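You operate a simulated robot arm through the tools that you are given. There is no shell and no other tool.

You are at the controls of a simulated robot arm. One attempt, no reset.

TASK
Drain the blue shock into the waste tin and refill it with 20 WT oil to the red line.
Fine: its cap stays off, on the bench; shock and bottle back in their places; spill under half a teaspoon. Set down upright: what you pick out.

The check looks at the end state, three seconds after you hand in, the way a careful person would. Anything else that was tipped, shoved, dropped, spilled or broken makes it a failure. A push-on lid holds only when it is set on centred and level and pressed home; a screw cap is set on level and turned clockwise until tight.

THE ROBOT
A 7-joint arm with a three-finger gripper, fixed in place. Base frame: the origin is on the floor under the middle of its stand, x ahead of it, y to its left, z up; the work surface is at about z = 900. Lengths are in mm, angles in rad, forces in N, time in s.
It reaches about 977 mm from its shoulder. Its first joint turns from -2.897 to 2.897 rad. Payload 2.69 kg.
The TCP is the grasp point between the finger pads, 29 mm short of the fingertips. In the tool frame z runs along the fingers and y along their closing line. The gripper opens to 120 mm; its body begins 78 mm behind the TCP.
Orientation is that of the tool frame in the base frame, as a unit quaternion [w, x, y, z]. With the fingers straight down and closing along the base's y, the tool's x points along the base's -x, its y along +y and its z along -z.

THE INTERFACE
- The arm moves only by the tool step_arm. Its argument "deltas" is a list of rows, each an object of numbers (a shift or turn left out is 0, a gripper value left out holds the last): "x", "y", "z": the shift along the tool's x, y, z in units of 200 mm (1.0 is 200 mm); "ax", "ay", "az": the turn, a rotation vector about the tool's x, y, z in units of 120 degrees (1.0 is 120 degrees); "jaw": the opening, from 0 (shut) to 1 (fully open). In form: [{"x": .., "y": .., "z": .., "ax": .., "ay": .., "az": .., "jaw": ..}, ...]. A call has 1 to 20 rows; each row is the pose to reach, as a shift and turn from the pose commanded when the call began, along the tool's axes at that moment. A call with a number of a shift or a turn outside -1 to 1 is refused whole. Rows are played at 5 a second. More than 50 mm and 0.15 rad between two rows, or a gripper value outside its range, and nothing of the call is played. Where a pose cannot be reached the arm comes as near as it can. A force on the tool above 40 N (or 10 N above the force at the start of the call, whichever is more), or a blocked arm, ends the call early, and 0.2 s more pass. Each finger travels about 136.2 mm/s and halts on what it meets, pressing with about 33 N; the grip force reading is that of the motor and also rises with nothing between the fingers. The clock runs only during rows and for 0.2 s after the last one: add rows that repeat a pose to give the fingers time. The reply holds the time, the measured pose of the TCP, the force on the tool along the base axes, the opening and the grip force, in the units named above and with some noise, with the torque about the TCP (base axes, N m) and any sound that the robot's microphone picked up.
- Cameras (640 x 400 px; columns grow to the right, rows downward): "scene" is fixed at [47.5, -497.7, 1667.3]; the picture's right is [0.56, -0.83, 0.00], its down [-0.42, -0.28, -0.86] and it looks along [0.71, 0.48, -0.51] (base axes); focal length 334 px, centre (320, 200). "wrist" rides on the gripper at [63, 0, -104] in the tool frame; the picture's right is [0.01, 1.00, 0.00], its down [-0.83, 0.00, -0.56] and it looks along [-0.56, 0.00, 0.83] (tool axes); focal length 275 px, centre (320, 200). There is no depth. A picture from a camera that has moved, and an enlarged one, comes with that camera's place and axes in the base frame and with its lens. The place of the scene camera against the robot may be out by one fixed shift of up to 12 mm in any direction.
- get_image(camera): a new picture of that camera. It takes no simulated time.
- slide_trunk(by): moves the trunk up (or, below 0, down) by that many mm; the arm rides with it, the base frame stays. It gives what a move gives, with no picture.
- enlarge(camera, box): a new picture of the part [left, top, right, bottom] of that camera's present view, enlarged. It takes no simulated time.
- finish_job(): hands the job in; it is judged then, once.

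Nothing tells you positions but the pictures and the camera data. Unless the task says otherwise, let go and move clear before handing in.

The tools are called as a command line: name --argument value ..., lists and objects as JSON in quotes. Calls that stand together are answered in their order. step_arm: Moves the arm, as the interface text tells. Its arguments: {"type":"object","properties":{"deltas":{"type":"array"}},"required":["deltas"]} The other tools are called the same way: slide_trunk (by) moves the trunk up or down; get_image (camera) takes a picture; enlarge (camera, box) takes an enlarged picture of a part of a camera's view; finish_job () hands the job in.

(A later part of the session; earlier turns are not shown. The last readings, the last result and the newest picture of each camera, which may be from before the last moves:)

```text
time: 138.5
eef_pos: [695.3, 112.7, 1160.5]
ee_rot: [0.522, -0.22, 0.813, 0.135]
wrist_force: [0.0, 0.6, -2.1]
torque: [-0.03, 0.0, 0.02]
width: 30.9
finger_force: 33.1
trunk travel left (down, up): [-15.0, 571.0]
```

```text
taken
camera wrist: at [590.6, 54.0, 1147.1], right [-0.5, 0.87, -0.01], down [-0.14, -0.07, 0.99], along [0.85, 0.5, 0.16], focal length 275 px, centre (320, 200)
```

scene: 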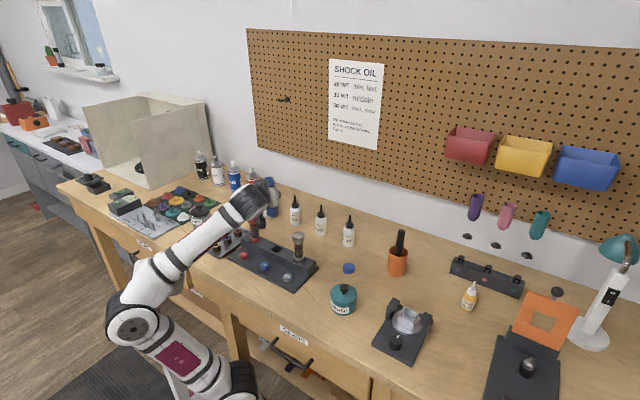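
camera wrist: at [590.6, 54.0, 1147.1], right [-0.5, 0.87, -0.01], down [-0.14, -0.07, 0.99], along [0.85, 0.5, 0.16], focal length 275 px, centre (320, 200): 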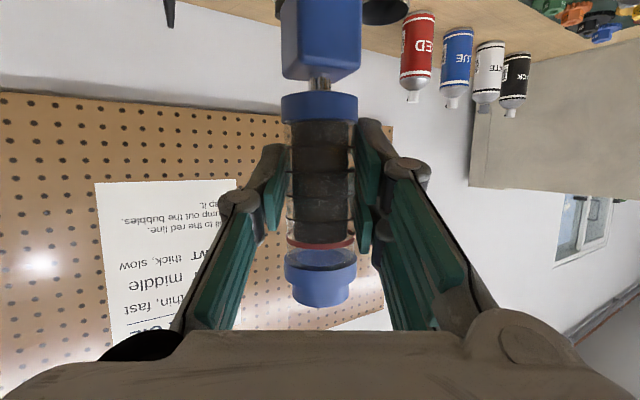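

The shock is up and level. I'll carry it toward the waste tin, estimated at (903, 327) with its rim at z≈952, turning the hand back to face straight ahead and keeping the shock upright.

step_arm --deltas '[{"x": -0.047, "y": 0.028, "z": 0.1, "ax": 0.0226, "az": 0.0106}, {"x": -0.094, "y": 0.056, "z": 0.2, "ax": 0.0452, "az": 0.0212}, {"x": -0.141, "y": 0.084, "z": 0.3, "ax": 0.0678, "az": 0.0318}, {"x": -0.188, "y": 0.112, "z": 0.4, "ax": 0.0904, "az": 0.0424}, {"x": -0.235, "y": 0.14, "z": 0.5, "ax": 0.113, "az": 0.053}, {"x": -0.281, "y": 0.169, "z": 0.6, "ax": 0.1356, "az": 0.0636}, {"x": -0.328, "y": 0.197, "z": 0.7, "ax": 0.1582, "az": 0.0742}, {"x": -0.375, "y": 0.225, "z": 0.8, "ax": 0.1808, "az": 0.0848}, {"x": -0.422, "y": 0.253, "z": 0.9, "ax": 0.2034, "az": 0.0954}, {"x": -0.469, "y": 0.281, "z": 0.999, "ax": 0.226, "az": 0.106}, {"x": -0.469, "y": 0.281, "z": 0.999, "ax": 0.226, "az": 0.106}]'

get_image --camera "scene"

get_image --camera "wrist"

```text
time: 139.7
eef_pos: [753.7, 220.7, 1154.3]
ee_rot: [0.506, -0.177, 0.829, 0.16]
wrist_force: [-0.3, -0.4, -1.0]
torque: [-0.02, 0.02, -0.02]
width: 31.0
finger_force: 33.2
trunk travel left (down, up): [-15.0, 571.0]
stopped in row 5: the arm was blocked; the commanded pose is now the measured one
```

```text
taken
```

scene: 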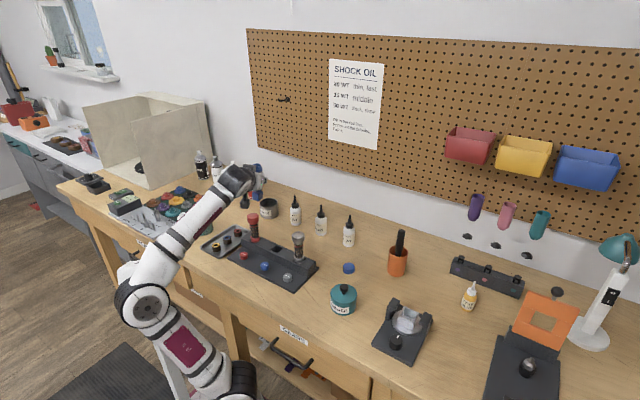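

```text
taken
camera wrist: at [644.2, 167.1, 1143.7], right [-0.46, 0.89, 0.08], down [-0.08, -0.14, 0.99], along [0.89, 0.45, 0.14], focal length 275 px, centre (320, 200)
```

wrist: 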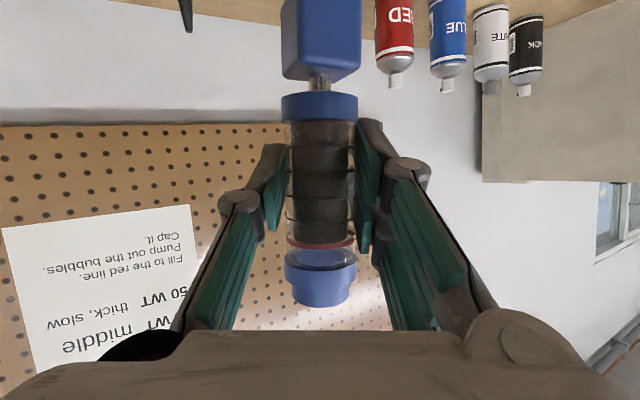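

It stopped again partway. The shock is still upright to within 5°, but I need to see what is blocking the arm.

enlarge --camera "scene" --box '[80, 130, 300, 330]'

enlarge --camera "scene" --box '[60, 220, 280, 400]'

```text
2.00 times, centred on (190, 230) of scene
camera zoom: at [47.5, -497.7, 1667.3], right [0.56, -0.83, 0.0], down [-0.42, -0.28, -0.86], along [0.71, 0.48, -0.51], focal length 667 px, centre (580, 140)
```

zoom: 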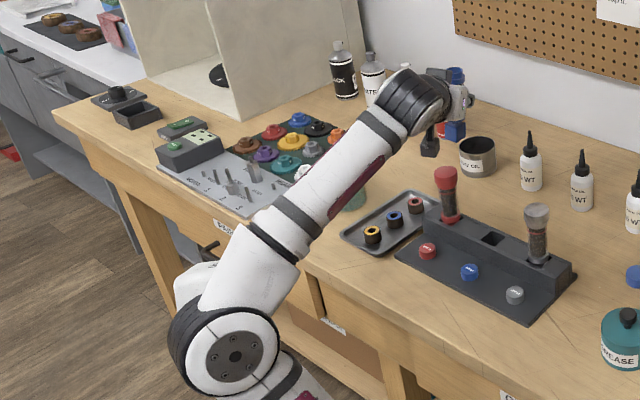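

```text
2.22 times, centred on (170, 310) of scene
camera zoom: at [47.5, -497.7, 1667.3], right [0.56, -0.83, 0.0], down [-0.42, -0.28, -0.86], along [0.71, 0.48, -0.51], focal length 741 px, centre (653, -44)
```

zoom: 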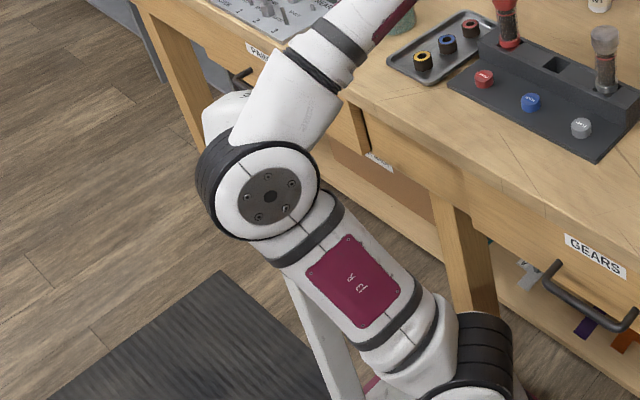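

The arm's elbow is resting against the head unit when it reaches left in this posture. Approaching the tin with the hand yawed 60°, so the wrist stays to the right, keeps the arm extended and clear. I'll go to a pose just above the tin that way, still upright.

step_arm --deltas '[{"x": -0.015, "y": 0.005, "z": 0.096, "ax": -0.0286, "ay": 0.0006, "az": -0.0193}, {"x": -0.031, "y": 0.011, "z": 0.191, "ax": -0.0573, "ay": 0.0013, "az": -0.0385}, {"x": -0.046, "y": 0.016, "z": 0.287, "ax": -0.0859, "ay": 0.0019, "az": -0.0578}, {"x": -0.062, "y": 0.022, "z": 0.382, "ax": -0.1145, "ay": 0.0026, "az": -0.077}, {"x": -0.077, "y": 0.027, "z": 0.478, "ax": -0.1431, "ay": 0.0032, "az": -0.0963}, {"x": -0.092, "y": 0.033, "z": 0.573, "ax": -0.1718, "ay": 0.0038, "az": -0.1155}, {"x": -0.108, "y": 0.038, "z": 0.669, "ax": -0.2004, "ay": 0.0045, "az": -0.1348}, {"x": -0.123, "y": 0.044, "z": 0.7645, "ax": -0.229, "ay": 0.0051, "az": -0.154}, {"x": -0.123, "y": 0.044, "z": 0.7645, "ax": -0.229, "ay": 0.0051, "az": -0.154}]'

get_image --camera "scene"

get_image --camera "wrist"

```text
time: 141.7
eef_pos: [880.8, 297.1, 1110.6]
ee_rot: [0.465, -0.421, 0.732, 0.266]
wrist_force: [0.0, 0.1, -2.1]
torque: [-0.02, -0.01, -0.02]
width: 30.9
finger_force: 33.1
trunk travel left (down, up): [-15.0, 571.0]
```

```text
taken
```

scene: 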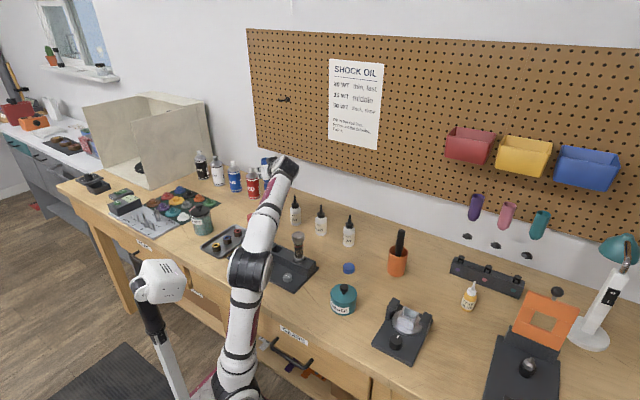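

```text
taken
camera wrist: at [818.8, 194.2, 1098.6], right [-0.86, 0.5, -0.01], down [-0.08, -0.13, 0.99], along [0.5, 0.86, 0.15], focal length 275 px, centre (320, 200)
```

wrist: 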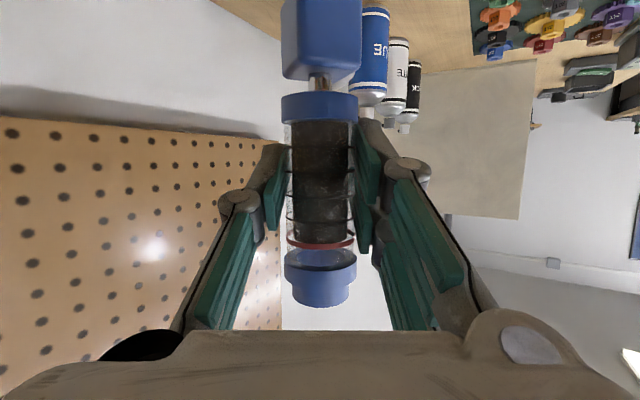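

The arm is now extended and free, with the shock upright just above the tin. Oil won't reach the lip until roughly 60° of tilt, so I'll first roll to about 54° over the tin and check alignment.

step_arm --deltas '[{"x": 0.029, "y": 0.0216, "z": 0.042, "az": 0.0556}, {"x": 0.058, "y": 0.0432, "z": 0.084, "az": 0.111}, {"x": 0.087, "y": 0.0648, "z": 0.126, "az": 0.167}, {"x": 0.116, "y": 0.0864, "z": 0.168, "az": 0.222}, {"x": 0.146, "y": 0.108, "z": 0.211, "az": 0.278}, {"x": 0.175, "y": 0.13, "z": 0.253, "az": 0.333}, {"x": 0.204, "y": 0.151, "z": 0.295, "az": 0.389}, {"x": 0.233, "y": 0.173, "z": 0.337, "az": 0.444}, {"x": 0.262, "y": 0.1945, "z": 0.379, "az": 0.5}, {"x": 0.262, "y": 0.1945, "z": 0.379, "az": 0.5}]'

get_image --camera "wrist"

get_image --camera "scene"

```text
time: 143.9
eef_pos: [869.5, 362.7, 1026.1]
ee_rot: [0.267, -0.01, 0.847, 0.46]
wrist_force: [-4.4, 8.6, -2.8]
torque: [-0.26, -0.22, -0.59]
width: 30.9
finger_force: 33.1
out of reach, approached as far as the arm can: row 9, 10
trunk travel left (down, up): [-15.0, 571.0]
```

```text
taken
camera wrist: at [769.1, 297.1, 1042.5], right [-0.27, 0.58, 0.77], down [0.47, -0.62, 0.63], along [0.84, 0.53, -0.1], focal length 275 px, centre (320, 200)
```

wrist: 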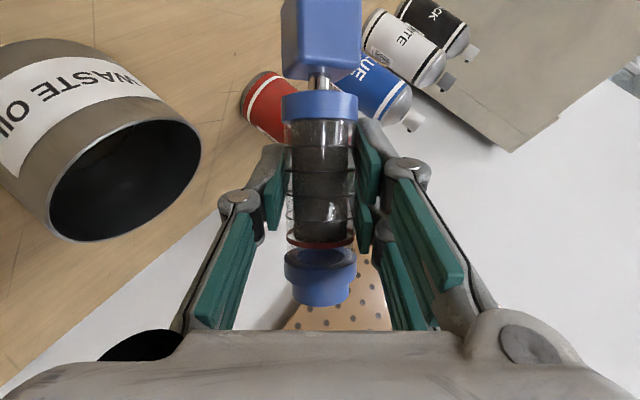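

```text
taken
```

scene: 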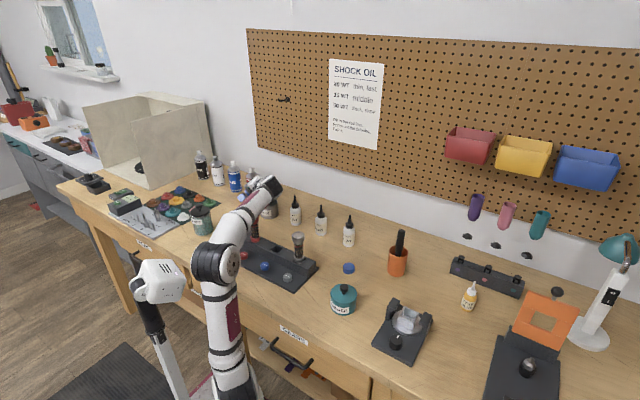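

The tin centre reads about (900, 320) from this view, and the opening is above it at about 53° tilt. A joint limit and some side force showed up, so I'll pause and re-read.

step_arm --deltas '[{"x": 0}, {"x": 0}]'

enlarge --camera "scene" --box '[180, 140, 320, 280]'

```text
time: 144.5
eef_pos: [873.6, 356.9, 1027.4]
ee_rot: [0.271, -0.006, 0.846, 0.459]
wrist_force: [-0.4, -0.1, -2.1]
torque: [-0.03, -0.06, 0.01]
width: 31.2
finger_force: 32.7
trunk travel left (down, up): [-15.0, 571.0]
```

```text
2.86 times, centred on (250, 210) of scene
camera zoom: at [47.5, -497.7, 1667.3], right [0.56, -0.83, 0.0], down [-0.42, -0.28, -0.86], along [0.71, 0.48, -0.51], focal length 953 px, centre (520, 171)
```

zoom: 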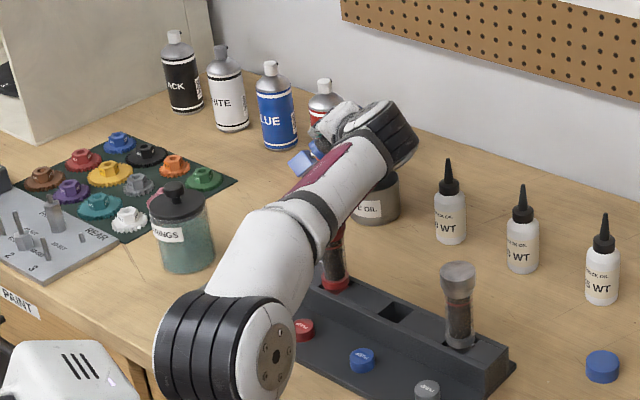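

The side force was only transient. Rolling this way runs out of wrist travel near 59°, so I'll roll back upright and tip the other way, where there is much more range.

step_arm --deltas '[{"x": -0.031, "y": 0.006, "z": -0.036, "az": -0.0546}, {"x": -0.063, "y": 0.012, "z": -0.071, "az": -0.1093}, {"x": -0.094, "y": 0.019, "z": -0.107, "az": -0.1639}, {"x": -0.126, "y": 0.025, "z": -0.142, "az": -0.2185}, {"x": -0.157, "y": 0.031, "z": -0.178, "az": -0.2732}, {"x": -0.189, "y": 0.037, "z": -0.213, "az": -0.3278}, {"x": -0.22, "y": 0.044, "z": -0.249, "az": -0.3824}, {"x": -0.252, "y": 0.05, "z": -0.284, "az": -0.437}, {"x": -0.283, "y": 0.056, "z": -0.32, "az": -0.4917}, {"x": -0.283, "y": 0.056, "z": -0.32, "az": -0.4917}]'

```text
time: 146.7
eef_pos: [889.8, 299.0, 1088.3]
ee_rot: [0.463, -0.415, 0.735, 0.27]
wrist_force: [0.7, -0.9, -1.7]
torque: [-0.01, -0.02, 0.03]
width: 31.1
finger_force: 32.7
trunk travel left (down, up): [-15.0, 571.0]
```

step_arm --deltas '[{"x": 0.004, "y": -0.015, "z": 0.014, "ax": 0.041, "az": 0.0176}, {"x": 0.008, "y": -0.031, "z": 0.028, "ax": 0.082, "az": 0.0352}, {"x": 0.013, "y": -0.046, "z": 0.041, "ax": 0.123, "az": 0.0527}, {"x": 0.017, "y": -0.062, "z": 0.055, "ax": 0.1636, "ay": -0.0012, "az": 0.0703}, {"x": 0.017, "y": -0.062, "z": 0.055, "ax": 0.1636, "ay": -0.0012, "az": 0.0703}]'

get_image --camera "scene"

get_image --camera "wrist"

```text
time: 147.9
eef_pos: [904.8, 299.1, 1079.8]
ee_rot: [0.506, -0.274, 0.799, 0.175]
wrist_force: [0.3, 0.5, -1.5]
torque: [0.0, -0.01, 0.02]
width: 30.6
finger_force: 32.9
trunk travel left (down, up): [-15.0, 571.0]
```

```text
taken
```

scene: 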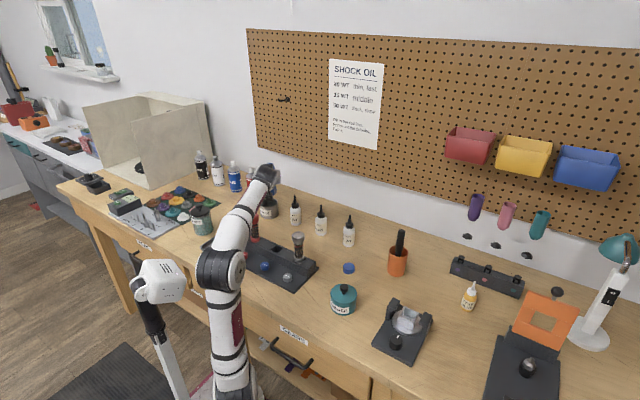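

```text
taken
camera wrist: at [808.4, 226.5, 1067.8], right [-0.62, 0.79, 0.0], down [-0.12, -0.09, 0.99], along [0.78, 0.61, 0.15], focal length 275 px, centre (320, 200)
```

wrist: 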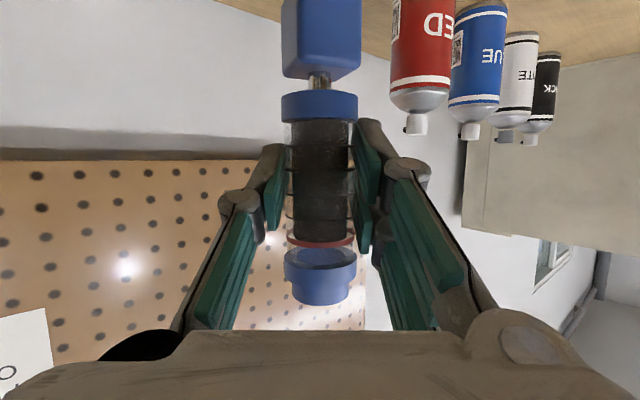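

Upright and tracking well. Now rolling the other way to about 54°, with the opening over the tin.

step_arm --deltas '[{"x": 0.025, "y": -0.011, "z": 0.023, "az": -0.0556}, {"x": 0.05, "y": -0.021, "z": 0.046, "az": -0.111}, {"x": 0.076, "y": -0.032, "z": 0.069, "az": -0.167}, {"x": 0.101, "y": -0.042, "z": 0.092, "az": -0.222}, {"x": 0.126, "y": -0.053, "z": 0.116, "az": -0.278}, {"x": 0.151, "y": -0.063, "z": 0.139, "az": -0.333}, {"x": 0.177, "y": -0.074, "z": 0.162, "az": -0.389}, {"x": 0.202, "y": -0.084, "z": 0.185, "az": -0.444}, {"x": 0.227, "y": -0.095, "z": 0.208, "az": -0.5}, {"x": 0.227, "y": -0.095, "z": 0.208, "az": -0.5}]'

get_image --camera "wrist"

enlarge --camera "scene" --box '[180, 140, 340, 280]'

```text
time: 150.1
eef_pos: [930.8, 297.0, 1021.4]
ee_rot: [-0.526, 0.637, -0.554, 0.102]
wrist_force: [-0.3, 0.3, -2.1]
torque: [0.01, 0.02, -0.02]
width: 30.8
finger_force: 33.1
trunk travel left (down, up): [-15.0, 571.0]
```

```text
taken
camera wrist: at [878.5, 188.5, 1037.7], right [-0.6, 0.16, -0.79], down [-0.7, 0.37, 0.61], along [0.39, 0.92, -0.1], focal length 275 px, centre (320, 200)
```

wrist: 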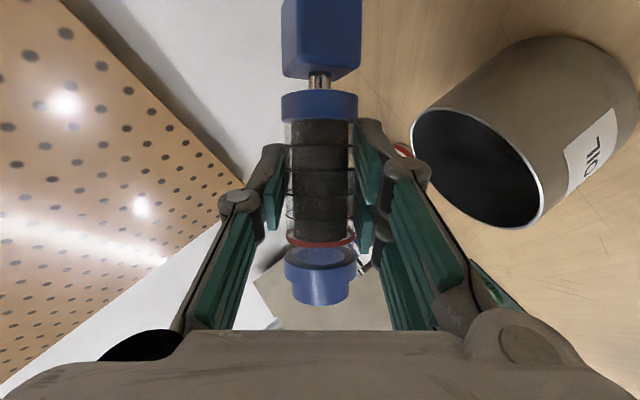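

```text
2.86 times, centred on (260, 210) of scene
camera zoom: at [47.5, -497.7, 1667.3], right [0.56, -0.83, 0.0], down [-0.42, -0.28, -0.86], along [0.71, 0.48, -0.51], focal length 953 px, centre (491, 171)
```

zoom: 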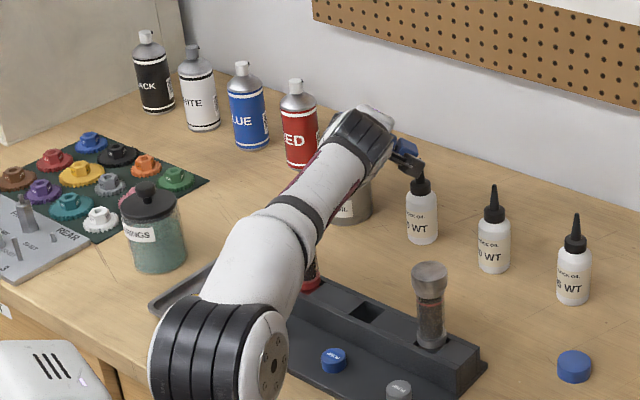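

The tin view confirms alignment. The camera housing is close to the 50 WT bottle's nozzle, though, so I'll rise first and then keep rolling toward the pour angle.

step_arm --deltas '[{"x": -0.025, "y": -0.043, "z": -0.023}, {"x": -0.05, "y": -0.0864, "z": -0.0465}, {"x": -0.047, "y": -0.095, "z": -0.043, "az": -0.03}, {"x": -0.043, "y": -0.103, "z": -0.04, "az": -0.06}, {"x": -0.039, "y": -0.11, "z": -0.037, "az": -0.09}, {"x": -0.035, "y": -0.118, "z": -0.035, "az": -0.12}, {"x": -0.035, "y": -0.118, "z": -0.035, "az": -0.12}]'

get_image --camera "wrist"

enlarge --camera "scene" --box '[200, 140, 340, 260]'

```text
time: 151.7
eef_pos: [938.1, 293.5, 1046.6]
ee_rot: [-0.509, 0.701, -0.47, 0.168]
wrist_force: [-0.1, -0.1, -1.7]
torque: [0.04, 0.03, -0.02]
width: 30.8
finger_force: 32.8
trunk travel left (down, up): [-15.0, 571.0]
```

```text
taken
camera wrist: at [894.9, 184.3, 1076.0], right [-0.49, -0.04, -0.87], down [-0.82, 0.38, 0.44], along [0.31, 0.92, -0.22], focal length 275 px, centre (320, 200)
```

wrist: 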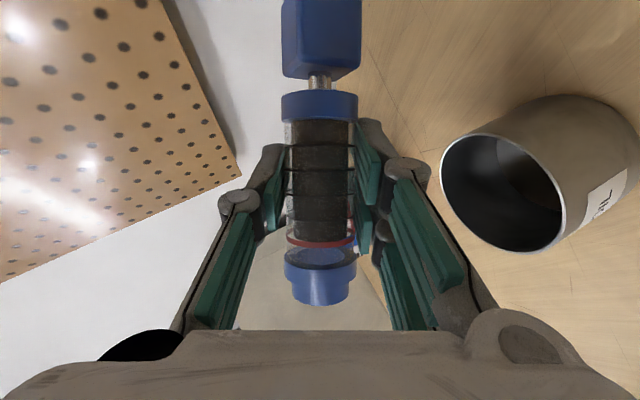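

```text
3.33 times, centred on (270, 200) of scene
camera zoom: at [47.5, -497.7, 1667.3], right [0.56, -0.83, 0.0], down [-0.42, -0.28, -0.86], along [0.71, 0.48, -0.51], focal length 1112 px, centre (487, 200)
```

zoom: 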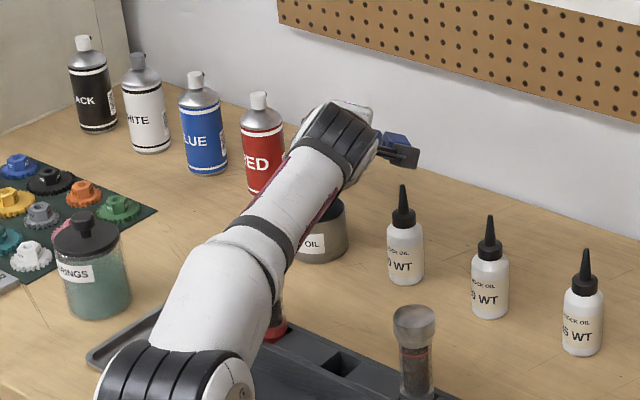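

The tin centre is confirmed at about (897, 319). Now I'll tip slowly through the start of the pour and hold.

step_arm --deltas '[{"x": 0.007, "y": 0.009, "z": 0.001, "az": -0.0258}, {"x": 0.015, "y": 0.019, "z": 0.002, "az": -0.0467}, {"x": 0.017, "y": 0.0235, "z": 0.009, "az": -0.0675}, {"x": 0.0195, "y": 0.028, "z": 0.0167, "az": -0.0883}, {"x": 0.022, "y": 0.033, "z": 0.0235, "az": -0.109}, {"x": 0.024, "y": 0.038, "z": 0.0305, "az": -0.13}, {"x": 0.024, "y": 0.038, "z": 0.0305, "az": -0.13}, {"x": 0.024, "y": 0.038, "z": 0.0305, "az": -0.13}, {"x": 0.024, "y": 0.038, "z": 0.0305, "az": -0.13}]'

get_image --camera "wrist"

enlarge --camera "scene" --box '[200, 140, 340, 260]'

```text
time: 153.7
eef_pos: [941.8, 292.8, 1035.8]
ee_rot: [-0.481, 0.759, -0.371, 0.234]
wrist_force: [0.2, 0.1, -2.2]
torque: [0.02, 0.03, -0.01]
width: 31.0
finger_force: 33.2
trunk travel left (down, up): [-15.0, 571.0]
```

```text
taken
camera wrist: at [904.4, 186.2, 1080.6], right [-0.33, -0.26, -0.9], down [-0.91, 0.35, 0.23], along [0.25, 0.9, -0.36], focal length 275 px, centre (320, 200)
```

wrist: 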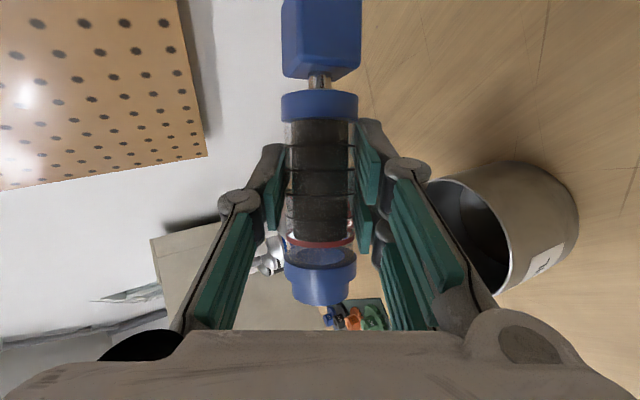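

```text
3.33 times, centred on (270, 200) of scene
camera zoom: at [47.5, -497.7, 1667.3], right [0.56, -0.83, 0.0], down [-0.42, -0.28, -0.86], along [0.71, 0.48, -0.51], focal length 1112 px, centre (487, 200)
```

zoom: 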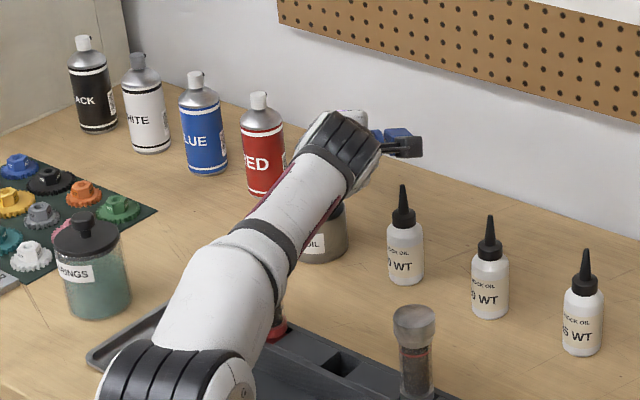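

No flow is visible yet at about 80°. I'll continue tipping past horizontal, following the tin and descending.

step_arm --deltas '[{"x": -0.0015, "y": 0.0055, "z": 0.007, "az": -0.0208}, {"x": -0.003, "y": 0.011, "z": 0.014, "az": -0.0417}, {"x": -0.004, "y": 0.0165, "z": 0.021, "az": -0.0625}, {"x": -0.005, "y": 0.022, "z": 0.0276, "az": -0.0833}, {"x": -0.006, "y": 0.0275, "z": 0.0345, "az": -0.104}, {"x": -0.0075, "y": 0.033, "z": 0.0415, "az": -0.125}, {"x": -0.011, "y": 0.0355, "z": 0.047, "az": -0.146}, {"x": -0.015, "y": 0.038, "z": 0.052, "az": -0.1667}, {"x": -0.019, "y": 0.04, "z": 0.0575, "az": -0.1875}, {"x": -0.0226, "y": 0.0425, "z": 0.063, "az": -0.2083}, {"x": -0.026, "y": 0.045, "z": 0.068, "az": -0.229}, {"x": -0.03, "y": 0.0474, "z": 0.0737, "az": -0.25}, {"x": -0.03, "y": 0.0474, "z": 0.0737, "az": -0.25}, {"x": -0.03, "y": 0.0474, "z": 0.0737, "az": -0.25}, {"x": -0.03, "y": 0.0474, "z": 0.0737, "az": -0.25}]'

get_image --camera "wrist"

enlarge --camera "scene" --box '[200, 140, 340, 260]'

```text
time: 156.9
eef_pos: [945.0, 302.9, 1020.7]
ee_rot: [-0.405, 0.828, -0.164, 0.351]
wrist_force: [0.1, 0.7, -1.3]
torque: [0.02, 0.05, -0.01]
width: 30.8
finger_force: 33.0
trunk travel left (down, up): [-15.0, 571.0]
```

```text
taken
camera wrist: at [913.0, 212.0, 1094.5], right [0.02, -0.62, -0.78], down [-0.98, 0.15, -0.14], along [0.2, 0.77, -0.61], focal length 275 px, centre (320, 200)
```

wrist: 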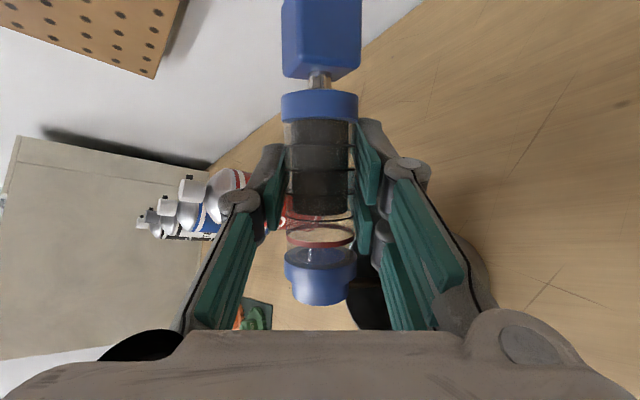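

```text
3.33 times, centred on (270, 200) of scene
camera zoom: at [47.5, -497.7, 1667.3], right [0.56, -0.83, 0.0], down [-0.42, -0.28, -0.86], along [0.71, 0.48, -0.51], focal length 1112 px, centre (487, 200)
```

zoom: 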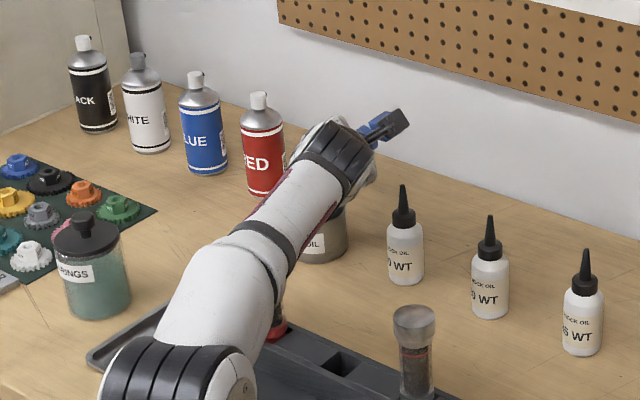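

The oil is draining: the column is already below the red line. I'll keep tipping gradually while holding the mouth over the tin.

step_arm --deltas '[{"x": -0.006, "y": -0.0036, "z": 0.004, "az": -0.025}, {"x": -0.012, "y": -0.0072, "z": 0.008, "az": -0.05}, {"x": -0.018, "y": -0.0108, "z": 0.0124, "az": -0.075}, {"x": -0.0245, "y": -0.0144, "z": 0.0165, "az": -0.1}, {"x": -0.0307, "y": -0.018, "z": 0.0206, "az": -0.125}, {"x": -0.037, "y": -0.025, "z": 0.023, "az": -0.15}, {"x": -0.044, "y": -0.031, "z": 0.025, "az": -0.175}, {"x": -0.051, "y": -0.038, "z": 0.0275, "az": -0.2}, {"x": -0.057, "y": -0.045, "z": 0.03, "az": -0.225}, {"x": -0.064, "y": -0.0515, "z": 0.032, "az": -0.25}, {"x": -0.064, "y": -0.0515, "z": 0.032, "az": -0.25}, {"x": -0.064, "y": -0.0515, "z": 0.032, "az": -0.25}, {"x": -0.064, "y": -0.0515, "z": 0.032, "az": -0.25}, {"x": -0.064, "y": -0.0515, "z": 0.032, "az": -0.25}, {"x": -0.064, "y": -0.0515, "z": 0.032, "az": -0.25}]'

get_image --camera "wrist"

enlarge --camera "scene" --box '[200, 140, 340, 260]'

```text
time: 160.1
eef_pos: [939.3, 321.1, 1019.8]
ee_rot: [-0.3, 0.842, 0.058, 0.444]
wrist_force: [-0.1, 0.0, -2.2]
torque: [-0.01, -0.04, -0.03]
width: 31.1
finger_force: 33.4
trunk travel left (down, up): [-15.0, 571.0]
```

```text
taken
camera wrist: at [902.1, 253.5, 1114.4], right [0.37, -0.81, -0.45], down [-0.89, -0.17, -0.42], along [0.26, 0.55, -0.79], focal length 275 px, centre (320, 200)
```

wrist: 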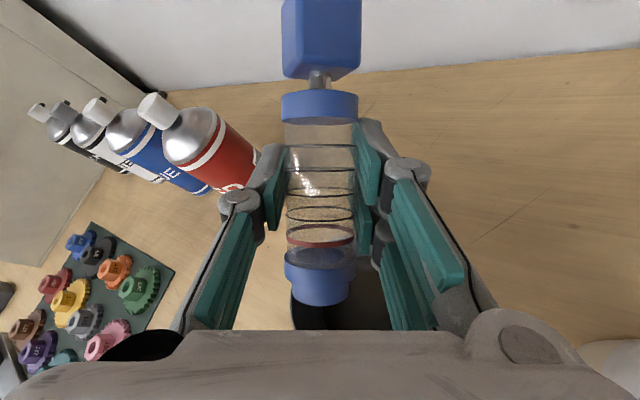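

```text
3.33 times, centred on (270, 200) of scene
camera zoom: at [47.5, -497.7, 1667.3], right [0.56, -0.83, 0.0], down [-0.42, -0.28, -0.86], along [0.71, 0.48, -0.51], focal length 1112 px, centre (487, 200)
```

zoom: 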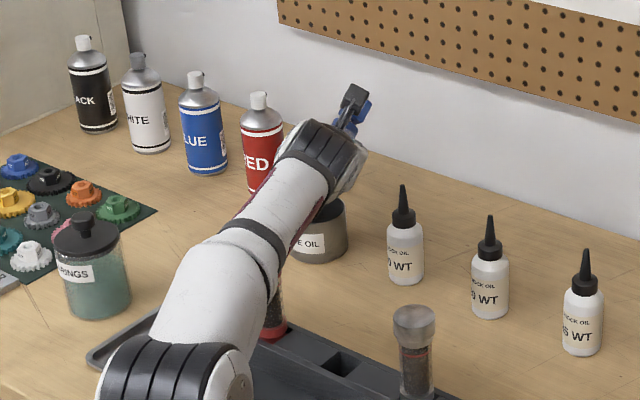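

The tube now looks empty and the mouth is right over the tin. I'll tip slightly further, hold a while to let it drip out, and check for residue.

step_arm --deltas '[{"x": -0.012, "y": -0.008, "z": 0.003, "az": -0.03}, {"x": -0.024, "y": -0.016, "z": 0.005, "az": -0.06}, {"x": -0.036, "y": -0.024, "z": 0.007, "az": -0.09}, {"x": -0.036, "y": -0.024, "z": 0.007, "az": -0.09}, {"x": -0.036, "y": -0.024, "z": 0.007, "az": -0.09}, {"x": -0.036, "y": -0.024, "z": 0.007, "az": -0.09}, {"x": -0.036, "y": -0.024, "z": 0.007, "az": -0.09}, {"x": -0.036, "y": -0.024, "z": 0.007, "az": -0.09}, {"x": -0.036, "y": -0.024, "z": 0.007, "az": -0.09}, {"x": -0.036, "y": -0.024, "z": 0.007, "az": -0.09}, {"x": -0.036, "y": -0.024, "z": 0.007, "az": -0.09}, {"x": -0.036, "y": -0.024, "z": 0.007, "az": -0.09}, {"x": -0.036, "y": -0.024, "z": 0.007, "az": -0.09}, {"x": -0.036, "y": -0.024, "z": 0.007, "az": -0.09}, {"x": -0.036, "y": -0.024, "z": 0.007, "az": -0.09}]'

enlarge --camera "wrist" --box '[220, 80, 420, 340]'

get_image --camera "wrist"

```text
time: 163.3
eef_pos: [935.2, 327.6, 1015.8]
ee_rot: [-0.257, 0.833, 0.137, 0.47]
wrist_force: [0.8, -0.2, -2.2]
torque: [0.0, 0.04, -0.02]
width: 30.8
finger_force: 33.4
trunk travel left (down, up): [-15.0, 571.0]
```

```text
1.54 times, centred on (320, 210) of wrist
camera zoom: at [892.6, 269.7, 1114.8], right [0.47, -0.83, -0.3], down [-0.83, -0.3, -0.47], along [0.3, 0.47, -0.83], focal length 424 px, centre (320, 185)
```

zoom: 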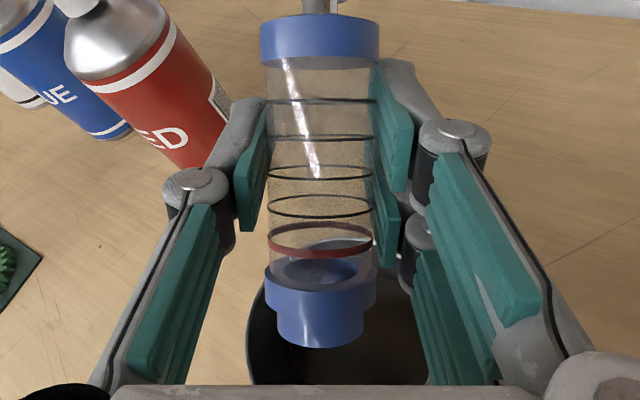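

```text
taken
camera wrist: at [892.6, 269.7, 1114.8], right [0.47, -0.83, -0.3], down [-0.83, -0.3, -0.47], along [0.3, 0.47, -0.83], focal length 275 px, centre (320, 200)
```

wrist: 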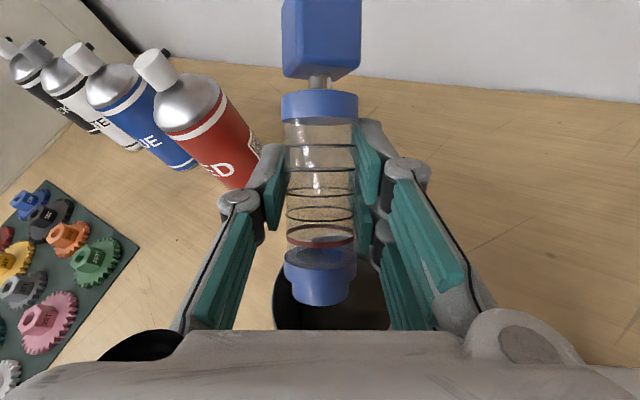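

The shock is empty and nothing has landed outside the tin. I'll roll it back upright along the same path, rising as I go.

step_arm --deltas '[{"x": 0.014, "y": 0.009, "z": -0.012, "az": 0.049}, {"x": 0.027, "y": 0.018, "z": -0.025, "az": 0.099}, {"x": 0.041, "y": 0.027, "z": -0.037, "az": 0.148}, {"x": 0.055, "y": 0.036, "z": -0.049, "az": 0.197}, {"x": 0.068, "y": 0.045, "z": -0.062, "az": 0.247}, {"x": 0.082, "y": 0.055, "z": -0.074, "az": 0.296}, {"x": 0.096, "y": 0.064, "z": -0.086, "az": 0.345}, {"x": 0.109, "y": 0.073, "z": -0.099, "az": 0.395}, {"x": 0.123, "y": 0.082, "z": -0.111, "az": 0.444}, {"x": 0.137, "y": 0.091, "z": -0.123, "az": 0.493}, {"x": 0.15, "y": 0.1, "z": -0.136, "az": 0.543}, {"x": 0.164, "y": 0.109, "z": -0.148, "az": 0.592}, {"x": 0.164, "y": 0.109, "z": -0.148, "az": 0.592}]'

```text
time: 166.1
eef_pos: [940.3, 290.9, 1051.8]
ee_rot: [-0.482, 0.758, -0.373, 0.233]
wrist_force: [-0.6, -0.2, -2.9]
torque: [0.05, 0.03, 0.0]
width: 30.9
finger_force: 33.3
trunk travel left (down, up): [-15.0, 571.0]
```

step_arm --deltas '[{"x": -0.008, "y": -0.013, "z": -0.019, "az": 0.0625}, {"x": -0.017, "y": -0.026, "z": -0.038, "az": 0.125}, {"x": -0.026, "y": -0.039, "z": -0.057, "az": 0.1875}, {"x": -0.035, "y": -0.053, "z": -0.076, "az": 0.25}, {"x": -0.043, "y": -0.066, "z": -0.096, "az": 0.3125}, {"x": -0.052, "y": -0.079, "z": -0.115, "az": 0.375}, {"x": -0.061, "y": -0.092, "z": -0.134, "az": 0.4375}, {"x": -0.069, "y": -0.105, "z": -0.153, "az": 0.5}, {"x": -0.078, "y": -0.118, "z": -0.172, "az": 0.5625}, {"x": -0.087, "y": -0.131, "z": -0.191, "az": 0.625}, {"x": -0.095, "y": -0.145, "z": -0.21, "az": 0.6875}, {"x": -0.104, "y": -0.158, "z": -0.2294, "az": 0.75}, {"x": -0.104, "y": -0.158, "z": -0.2294, "az": 0.75}]'

get_image --camera "wrist"

get_image --camera "scene"

```text
time: 168.9
eef_pos: [906.9, 291.4, 1099.6]
ee_rot: [0.506, -0.272, 0.799, 0.177]
wrist_force: [0.6, -0.1, -1.8]
torque: [-0.03, 0.02, 0.03]
width: 30.9
finger_force: 33.1
trunk travel left (down, up): [-15.0, 571.0]
```

```text
taken
camera wrist: at [809.4, 218.1, 1086.4], right [-0.61, 0.79, 0.0], down [-0.12, -0.09, 0.99], along [0.78, 0.61, 0.15], focal length 275 px, centre (320, 200)
```

wrist: 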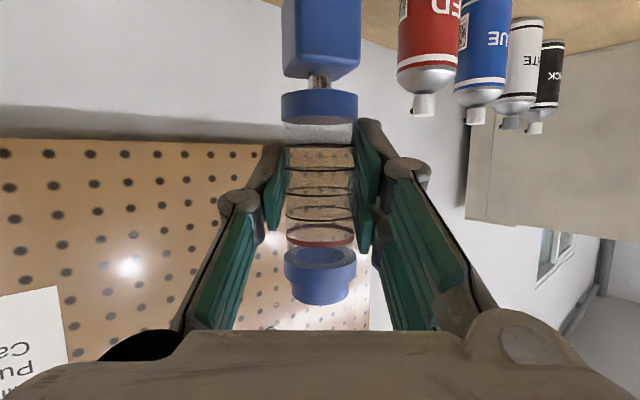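

```text
taken
```

scene: 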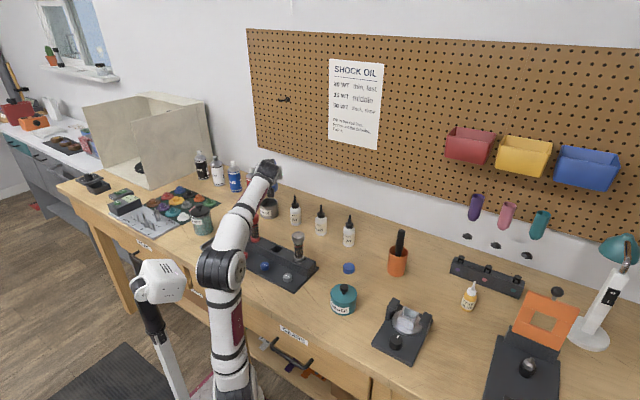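

enlarge --camera "wrist" --box '[260, 60, 380, 310]'

enlarge --camera "scene" --box '[230, 180, 310, 240]'

```text
1.60 times, centred on (320, 185) of wrist
camera zoom: at [809.4, 218.1, 1086.4], right [-0.61, 0.79, 0.0], down [-0.12, -0.09, 0.99], along [0.78, 0.61, 0.15], focal length 440 px, centre (320, 224)
```

zoom: 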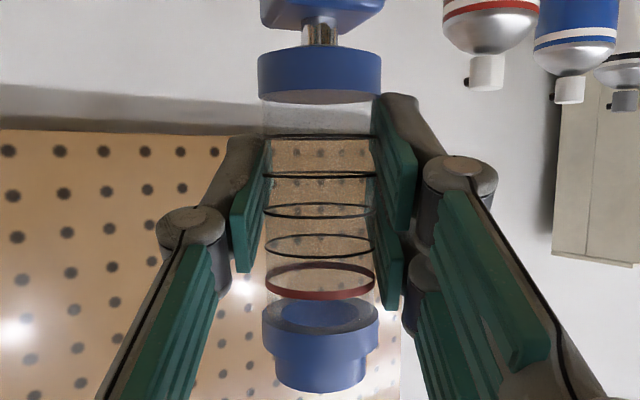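

```text
6.67 times, centred on (270, 210) of scene
camera zoom: at [47.5, -497.7, 1667.3], right [0.56, -0.83, 0.0], down [-0.42, -0.28, -0.86], along [0.71, 0.48, -0.51], focal length 2224 px, centre (653, 133)
```

zoom: 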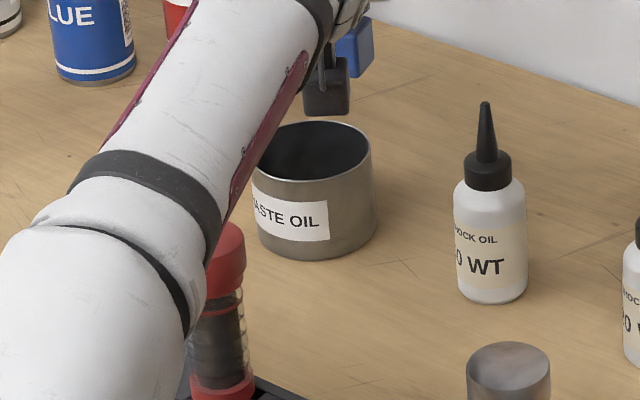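

The shock is empty, the oil is in the tin, and the bench is clean. I'll carry the shock back toward its slot, high and to the right to stay clear of the head unit.

step_arm --deltas '[{"x": -0.06, "y": -0.02, "z": -0.09}, {"x": -0.05, "y": -0.05, "z": -0.22}, {"x": -0.0235, "y": -0.0956, "z": -0.4225}, {"x": 0.05, "y": -0.158, "z": -0.548, "ax": 0.015, "az": 0.007}, {"x": 0.12, "y": -0.22, "z": -0.673, "ax": 0.03, "az": 0.014}, {"x": 0.193, "y": -0.282, "z": -0.798, "ax": 0.045, "az": 0.021}, {"x": 0.2645, "y": -0.344, "z": -0.9225, "ax": 0.0589, "az": 0.0275}, {"x": 0.2645, "y": -0.344, "z": -0.9225, "ax": 0.0589, "az": 0.0275}]'

get_image --camera "scene"

get_image --camera "wrist"

```text
time: 170.7
eef_pos: [797.7, 122.2, 1128.5]
ee_rot: [0.517, -0.217, 0.816, 0.141]
wrist_force: [-0.1, -0.3, -1.4]
torque: [-0.01, 0.03, 0.02]
width: 30.9
finger_force: 32.8
trunk travel left (down, up): [-15.0, 571.0]
```

```text
taken
```

scene: 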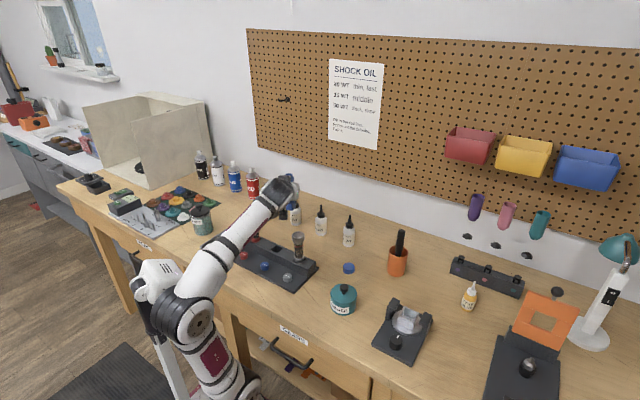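

```text
taken
camera wrist: at [692.3, 62.0, 1115.5], right [-0.5, 0.86, 0.0], down [-0.13, -0.08, 0.99], along [0.86, 0.5, 0.15], focal length 275 px, centre (320, 200)
```

wrist: 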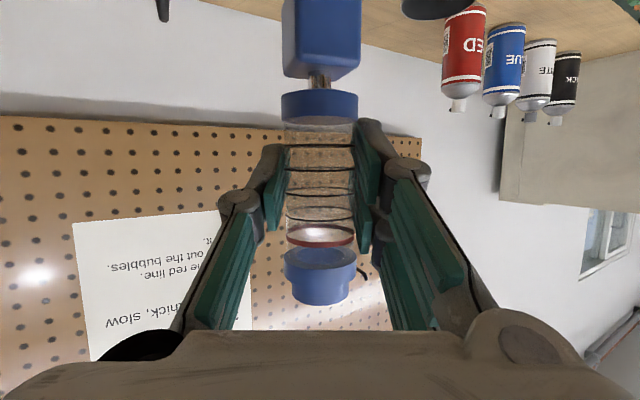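

step_arm --deltas '[{"x": 0.1, "y": 0.039, "z": -0.054}, {"x": 0.2, "y": 0.078, "z": -0.108}, {"x": 0.3, "y": 0.117, "z": -0.162}, {"x": 0.4, "y": 0.156, "z": -0.216}, {"x": 0.505, "y": 0.1947, "z": -0.27}, {"x": 0.505, "y": 0.1947, "z": -0.27}, {"x": 0.505, "y": 0.1947, "z": -0.27}]'

get_image --camera "wrist"

enlarge --camera "scene" --box '[210, 180, 340, 290]'

```text
time: 172.3
eef_pos: [699.6, 108.2, 1061.7]
ee_rot: [0.517, -0.218, 0.816, 0.141]
wrist_force: [-0.1, 0.3, -2.8]
torque: [-0.01, 0.0, 0.02]
width: 30.9
finger_force: 32.8
trunk travel left (down, up): [-15.0, 571.0]
```

```text
taken
camera wrist: at [593.4, 48.9, 1048.5], right [-0.5, 0.86, 0.0], down [-0.13, -0.08, 0.99], along [0.86, 0.5, 0.15], focal length 275 px, centre (320, 200)
```

wrist: 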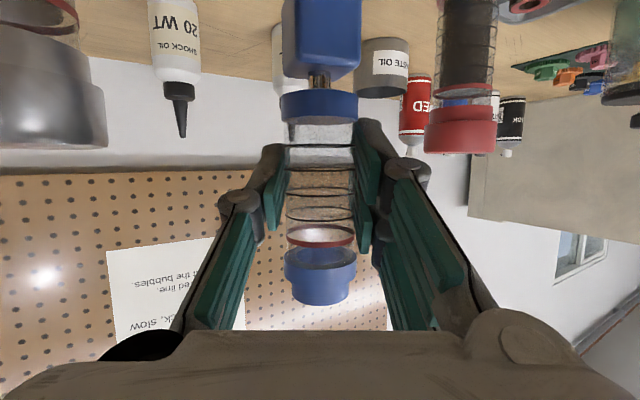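

```text
3.64 times, centred on (275, 235) of scene
camera zoom: at [47.5, -497.7, 1667.3], right [0.56, -0.83, 0.0], down [-0.42, -0.28, -0.86], along [0.71, 0.48, -0.51], focal length 1213 px, centre (484, 73)
```

zoom: 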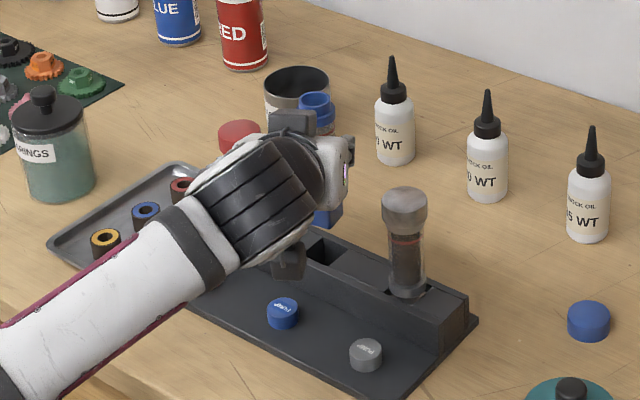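

step_arm --deltas '[{"y": 0.013, "ax": 0.0032, "ay": -0.0021, "az": -0.0006}, {"y": 0.013, "ax": 0.0032, "ay": -0.0021, "az": -0.0006}, {"y": 0.013, "ax": 0.0032, "ay": -0.0021, "az": -0.0006}]'

enlarge --camera "wrist" --box '[240, 0, 400, 120]'

enlarge --camera "scene" --box '[260, 200, 320, 260]'

```text
time: 173.1
eef_pos: [697.8, 111.0, 1060.5]
ee_rot: [0.519, -0.215, 0.816, 0.137]
wrist_force: [-0.2, 0.0, -1.2]
torque: [0.01, 0.01, 0.01]
width: 31.0
finger_force: 32.8
trunk travel left (down, up): [-15.0, 571.0]
```

```text
3.33 times, centred on (320, 60) of wrist
camera zoom: at [591.6, 51.5, 1048.1], right [-0.5, 0.87, 0.0], down [-0.13, -0.07, 0.99], along [0.86, 0.49, 0.15], focal length 918 px, centre (320, 667)
```

zoom: 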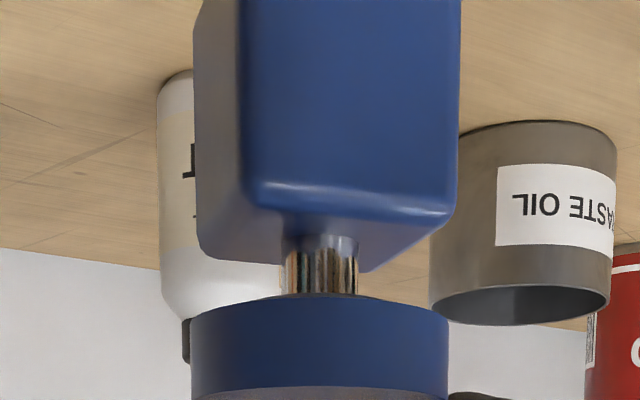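

```text
6.67 times, centred on (290, 230) of scene
camera zoom: at [47.5, -497.7, 1667.3], right [0.56, -0.83, 0.0], down [-0.42, -0.28, -0.86], along [0.71, 0.48, -0.51], focal length 2224 px, centre (520, 0)
```

zoom: 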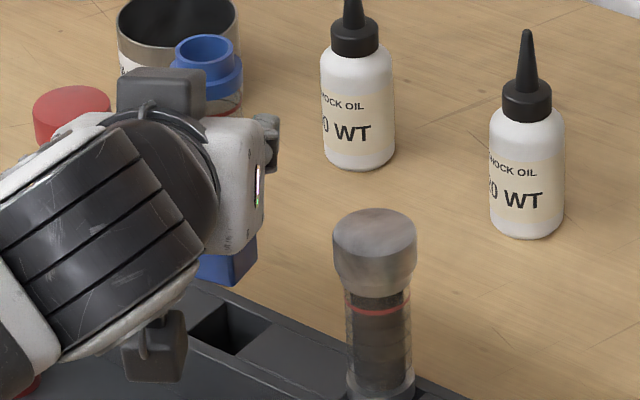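

Aligned with the grip position. Lowering the shock into its slot in small steps.

step_arm --deltas '[{"x": 0.045, "y": -0.001, "z": 0.023}, {"x": 0.09, "y": -0.001, "z": 0.0445}, {"x": 0.113, "y": -0.001, "z": 0.055}, {"x": 0.136, "y": -0.001, "z": 0.066}, {"x": 0.158, "y": -0.001, "z": 0.0765}, {"x": 0.181, "y": -0.001, "z": 0.087}, {"x": 0.181, "y": -0.001, "z": 0.087}]'

enlarge --camera "wrist" --box '[220, 0, 420, 140]'

enlarge --camera "scene" --box '[260, 200, 320, 260]'

```text
time: 174.7
eef_pos: [698.7, 108.4, 1020.7]
ee_rot: [0.519, -0.216, 0.815, 0.138]
wrist_force: [-0.1, -0.7, -1.7]
torque: [0.02, 0.02, 0.01]
width: 30.9
finger_force: 33.0
trunk travel left (down, up): [-15.0, 571.0]
```

```text
2.86 times, centred on (320, 70) of wrist
camera zoom: at [592.8, 50.2, 1008.4], right [-0.5, 0.87, 0.0], down [-0.13, -0.07, 0.99], along [0.86, 0.49, 0.15], focal length 786 px, centre (320, 571)
```

zoom: 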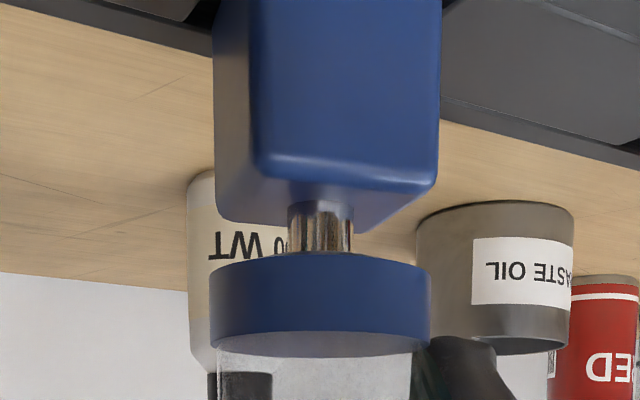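

```text
6.67 times, centred on (290, 230) of scene
camera zoom: at [47.5, -497.7, 1667.3], right [0.56, -0.83, 0.0], down [-0.42, -0.28, -0.86], along [0.71, 0.48, -0.51], focal length 2224 px, centre (520, 0)
```

zoom: 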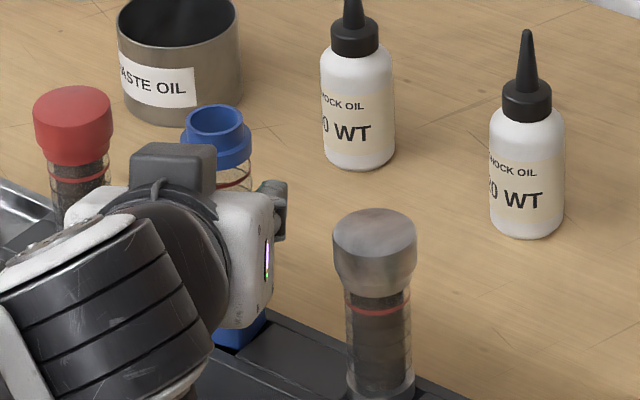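

No contact force and the foot is already entering the slot. Continuing down.

step_arm --deltas '[{"x": 0.018, "y": 0.005, "z": 0.0085}, {"x": 0.036, "y": 0.005, "z": 0.017}, {"x": 0.054, "y": 0.005, "z": 0.0255}, {"x": 0.077, "y": 0.005, "z": 0.036}, {"x": 0.1, "y": 0.005, "z": 0.047}, {"x": 0.122, "y": 0.005, "z": 0.0575}, {"x": 0.136, "y": 0.005, "z": 0.064}, {"x": 0.145, "y": 0.005, "z": 0.068}, {"x": 0.145, "y": 0.005, "z": 0.068}]'

get_image --camera "wrist"

enlarge --camera "scene" --box '[250, 200, 330, 270]'

```text
time: 176.7
eef_pos: [700.0, 109.9, 989.8]
ee_rot: [0.519, -0.215, 0.815, 0.138]
wrist_force: [12.1, 2.4, 2.6]
torque: [0.17, -0.61, -0.17]
width: 31.1
finger_force: 33.3
trunk travel left (down, up): [-15.0, 571.0]
```

```text
taken
camera wrist: at [592.5, 51.4, 976.3], right [-0.5, 0.87, 0.0], down [-0.13, -0.07, 0.99], along [0.86, 0.49, 0.15], focal length 275 px, centre (320, 200)
```

wrist: 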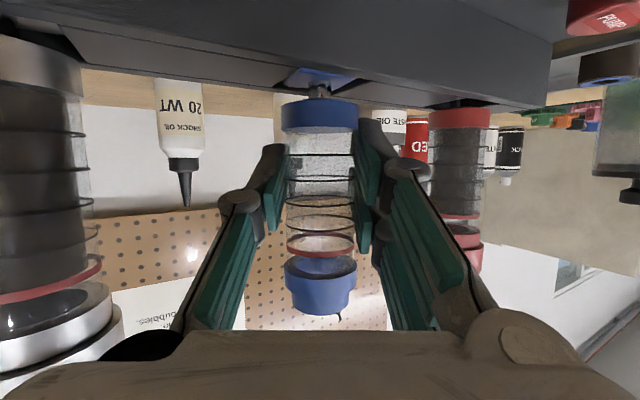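

```text
5.71 times, centred on (290, 235) of scene
camera zoom: at [47.5, -497.7, 1667.3], right [0.56, -0.83, 0.0], down [-0.42, -0.28, -0.86], along [0.71, 0.48, -0.51], focal length 1906 px, centre (491, 0)
```

zoom: 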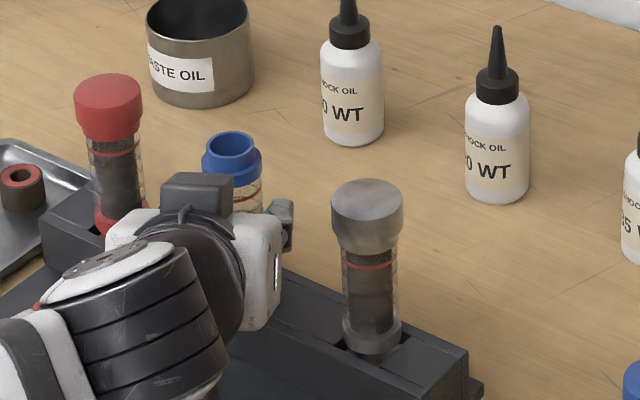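

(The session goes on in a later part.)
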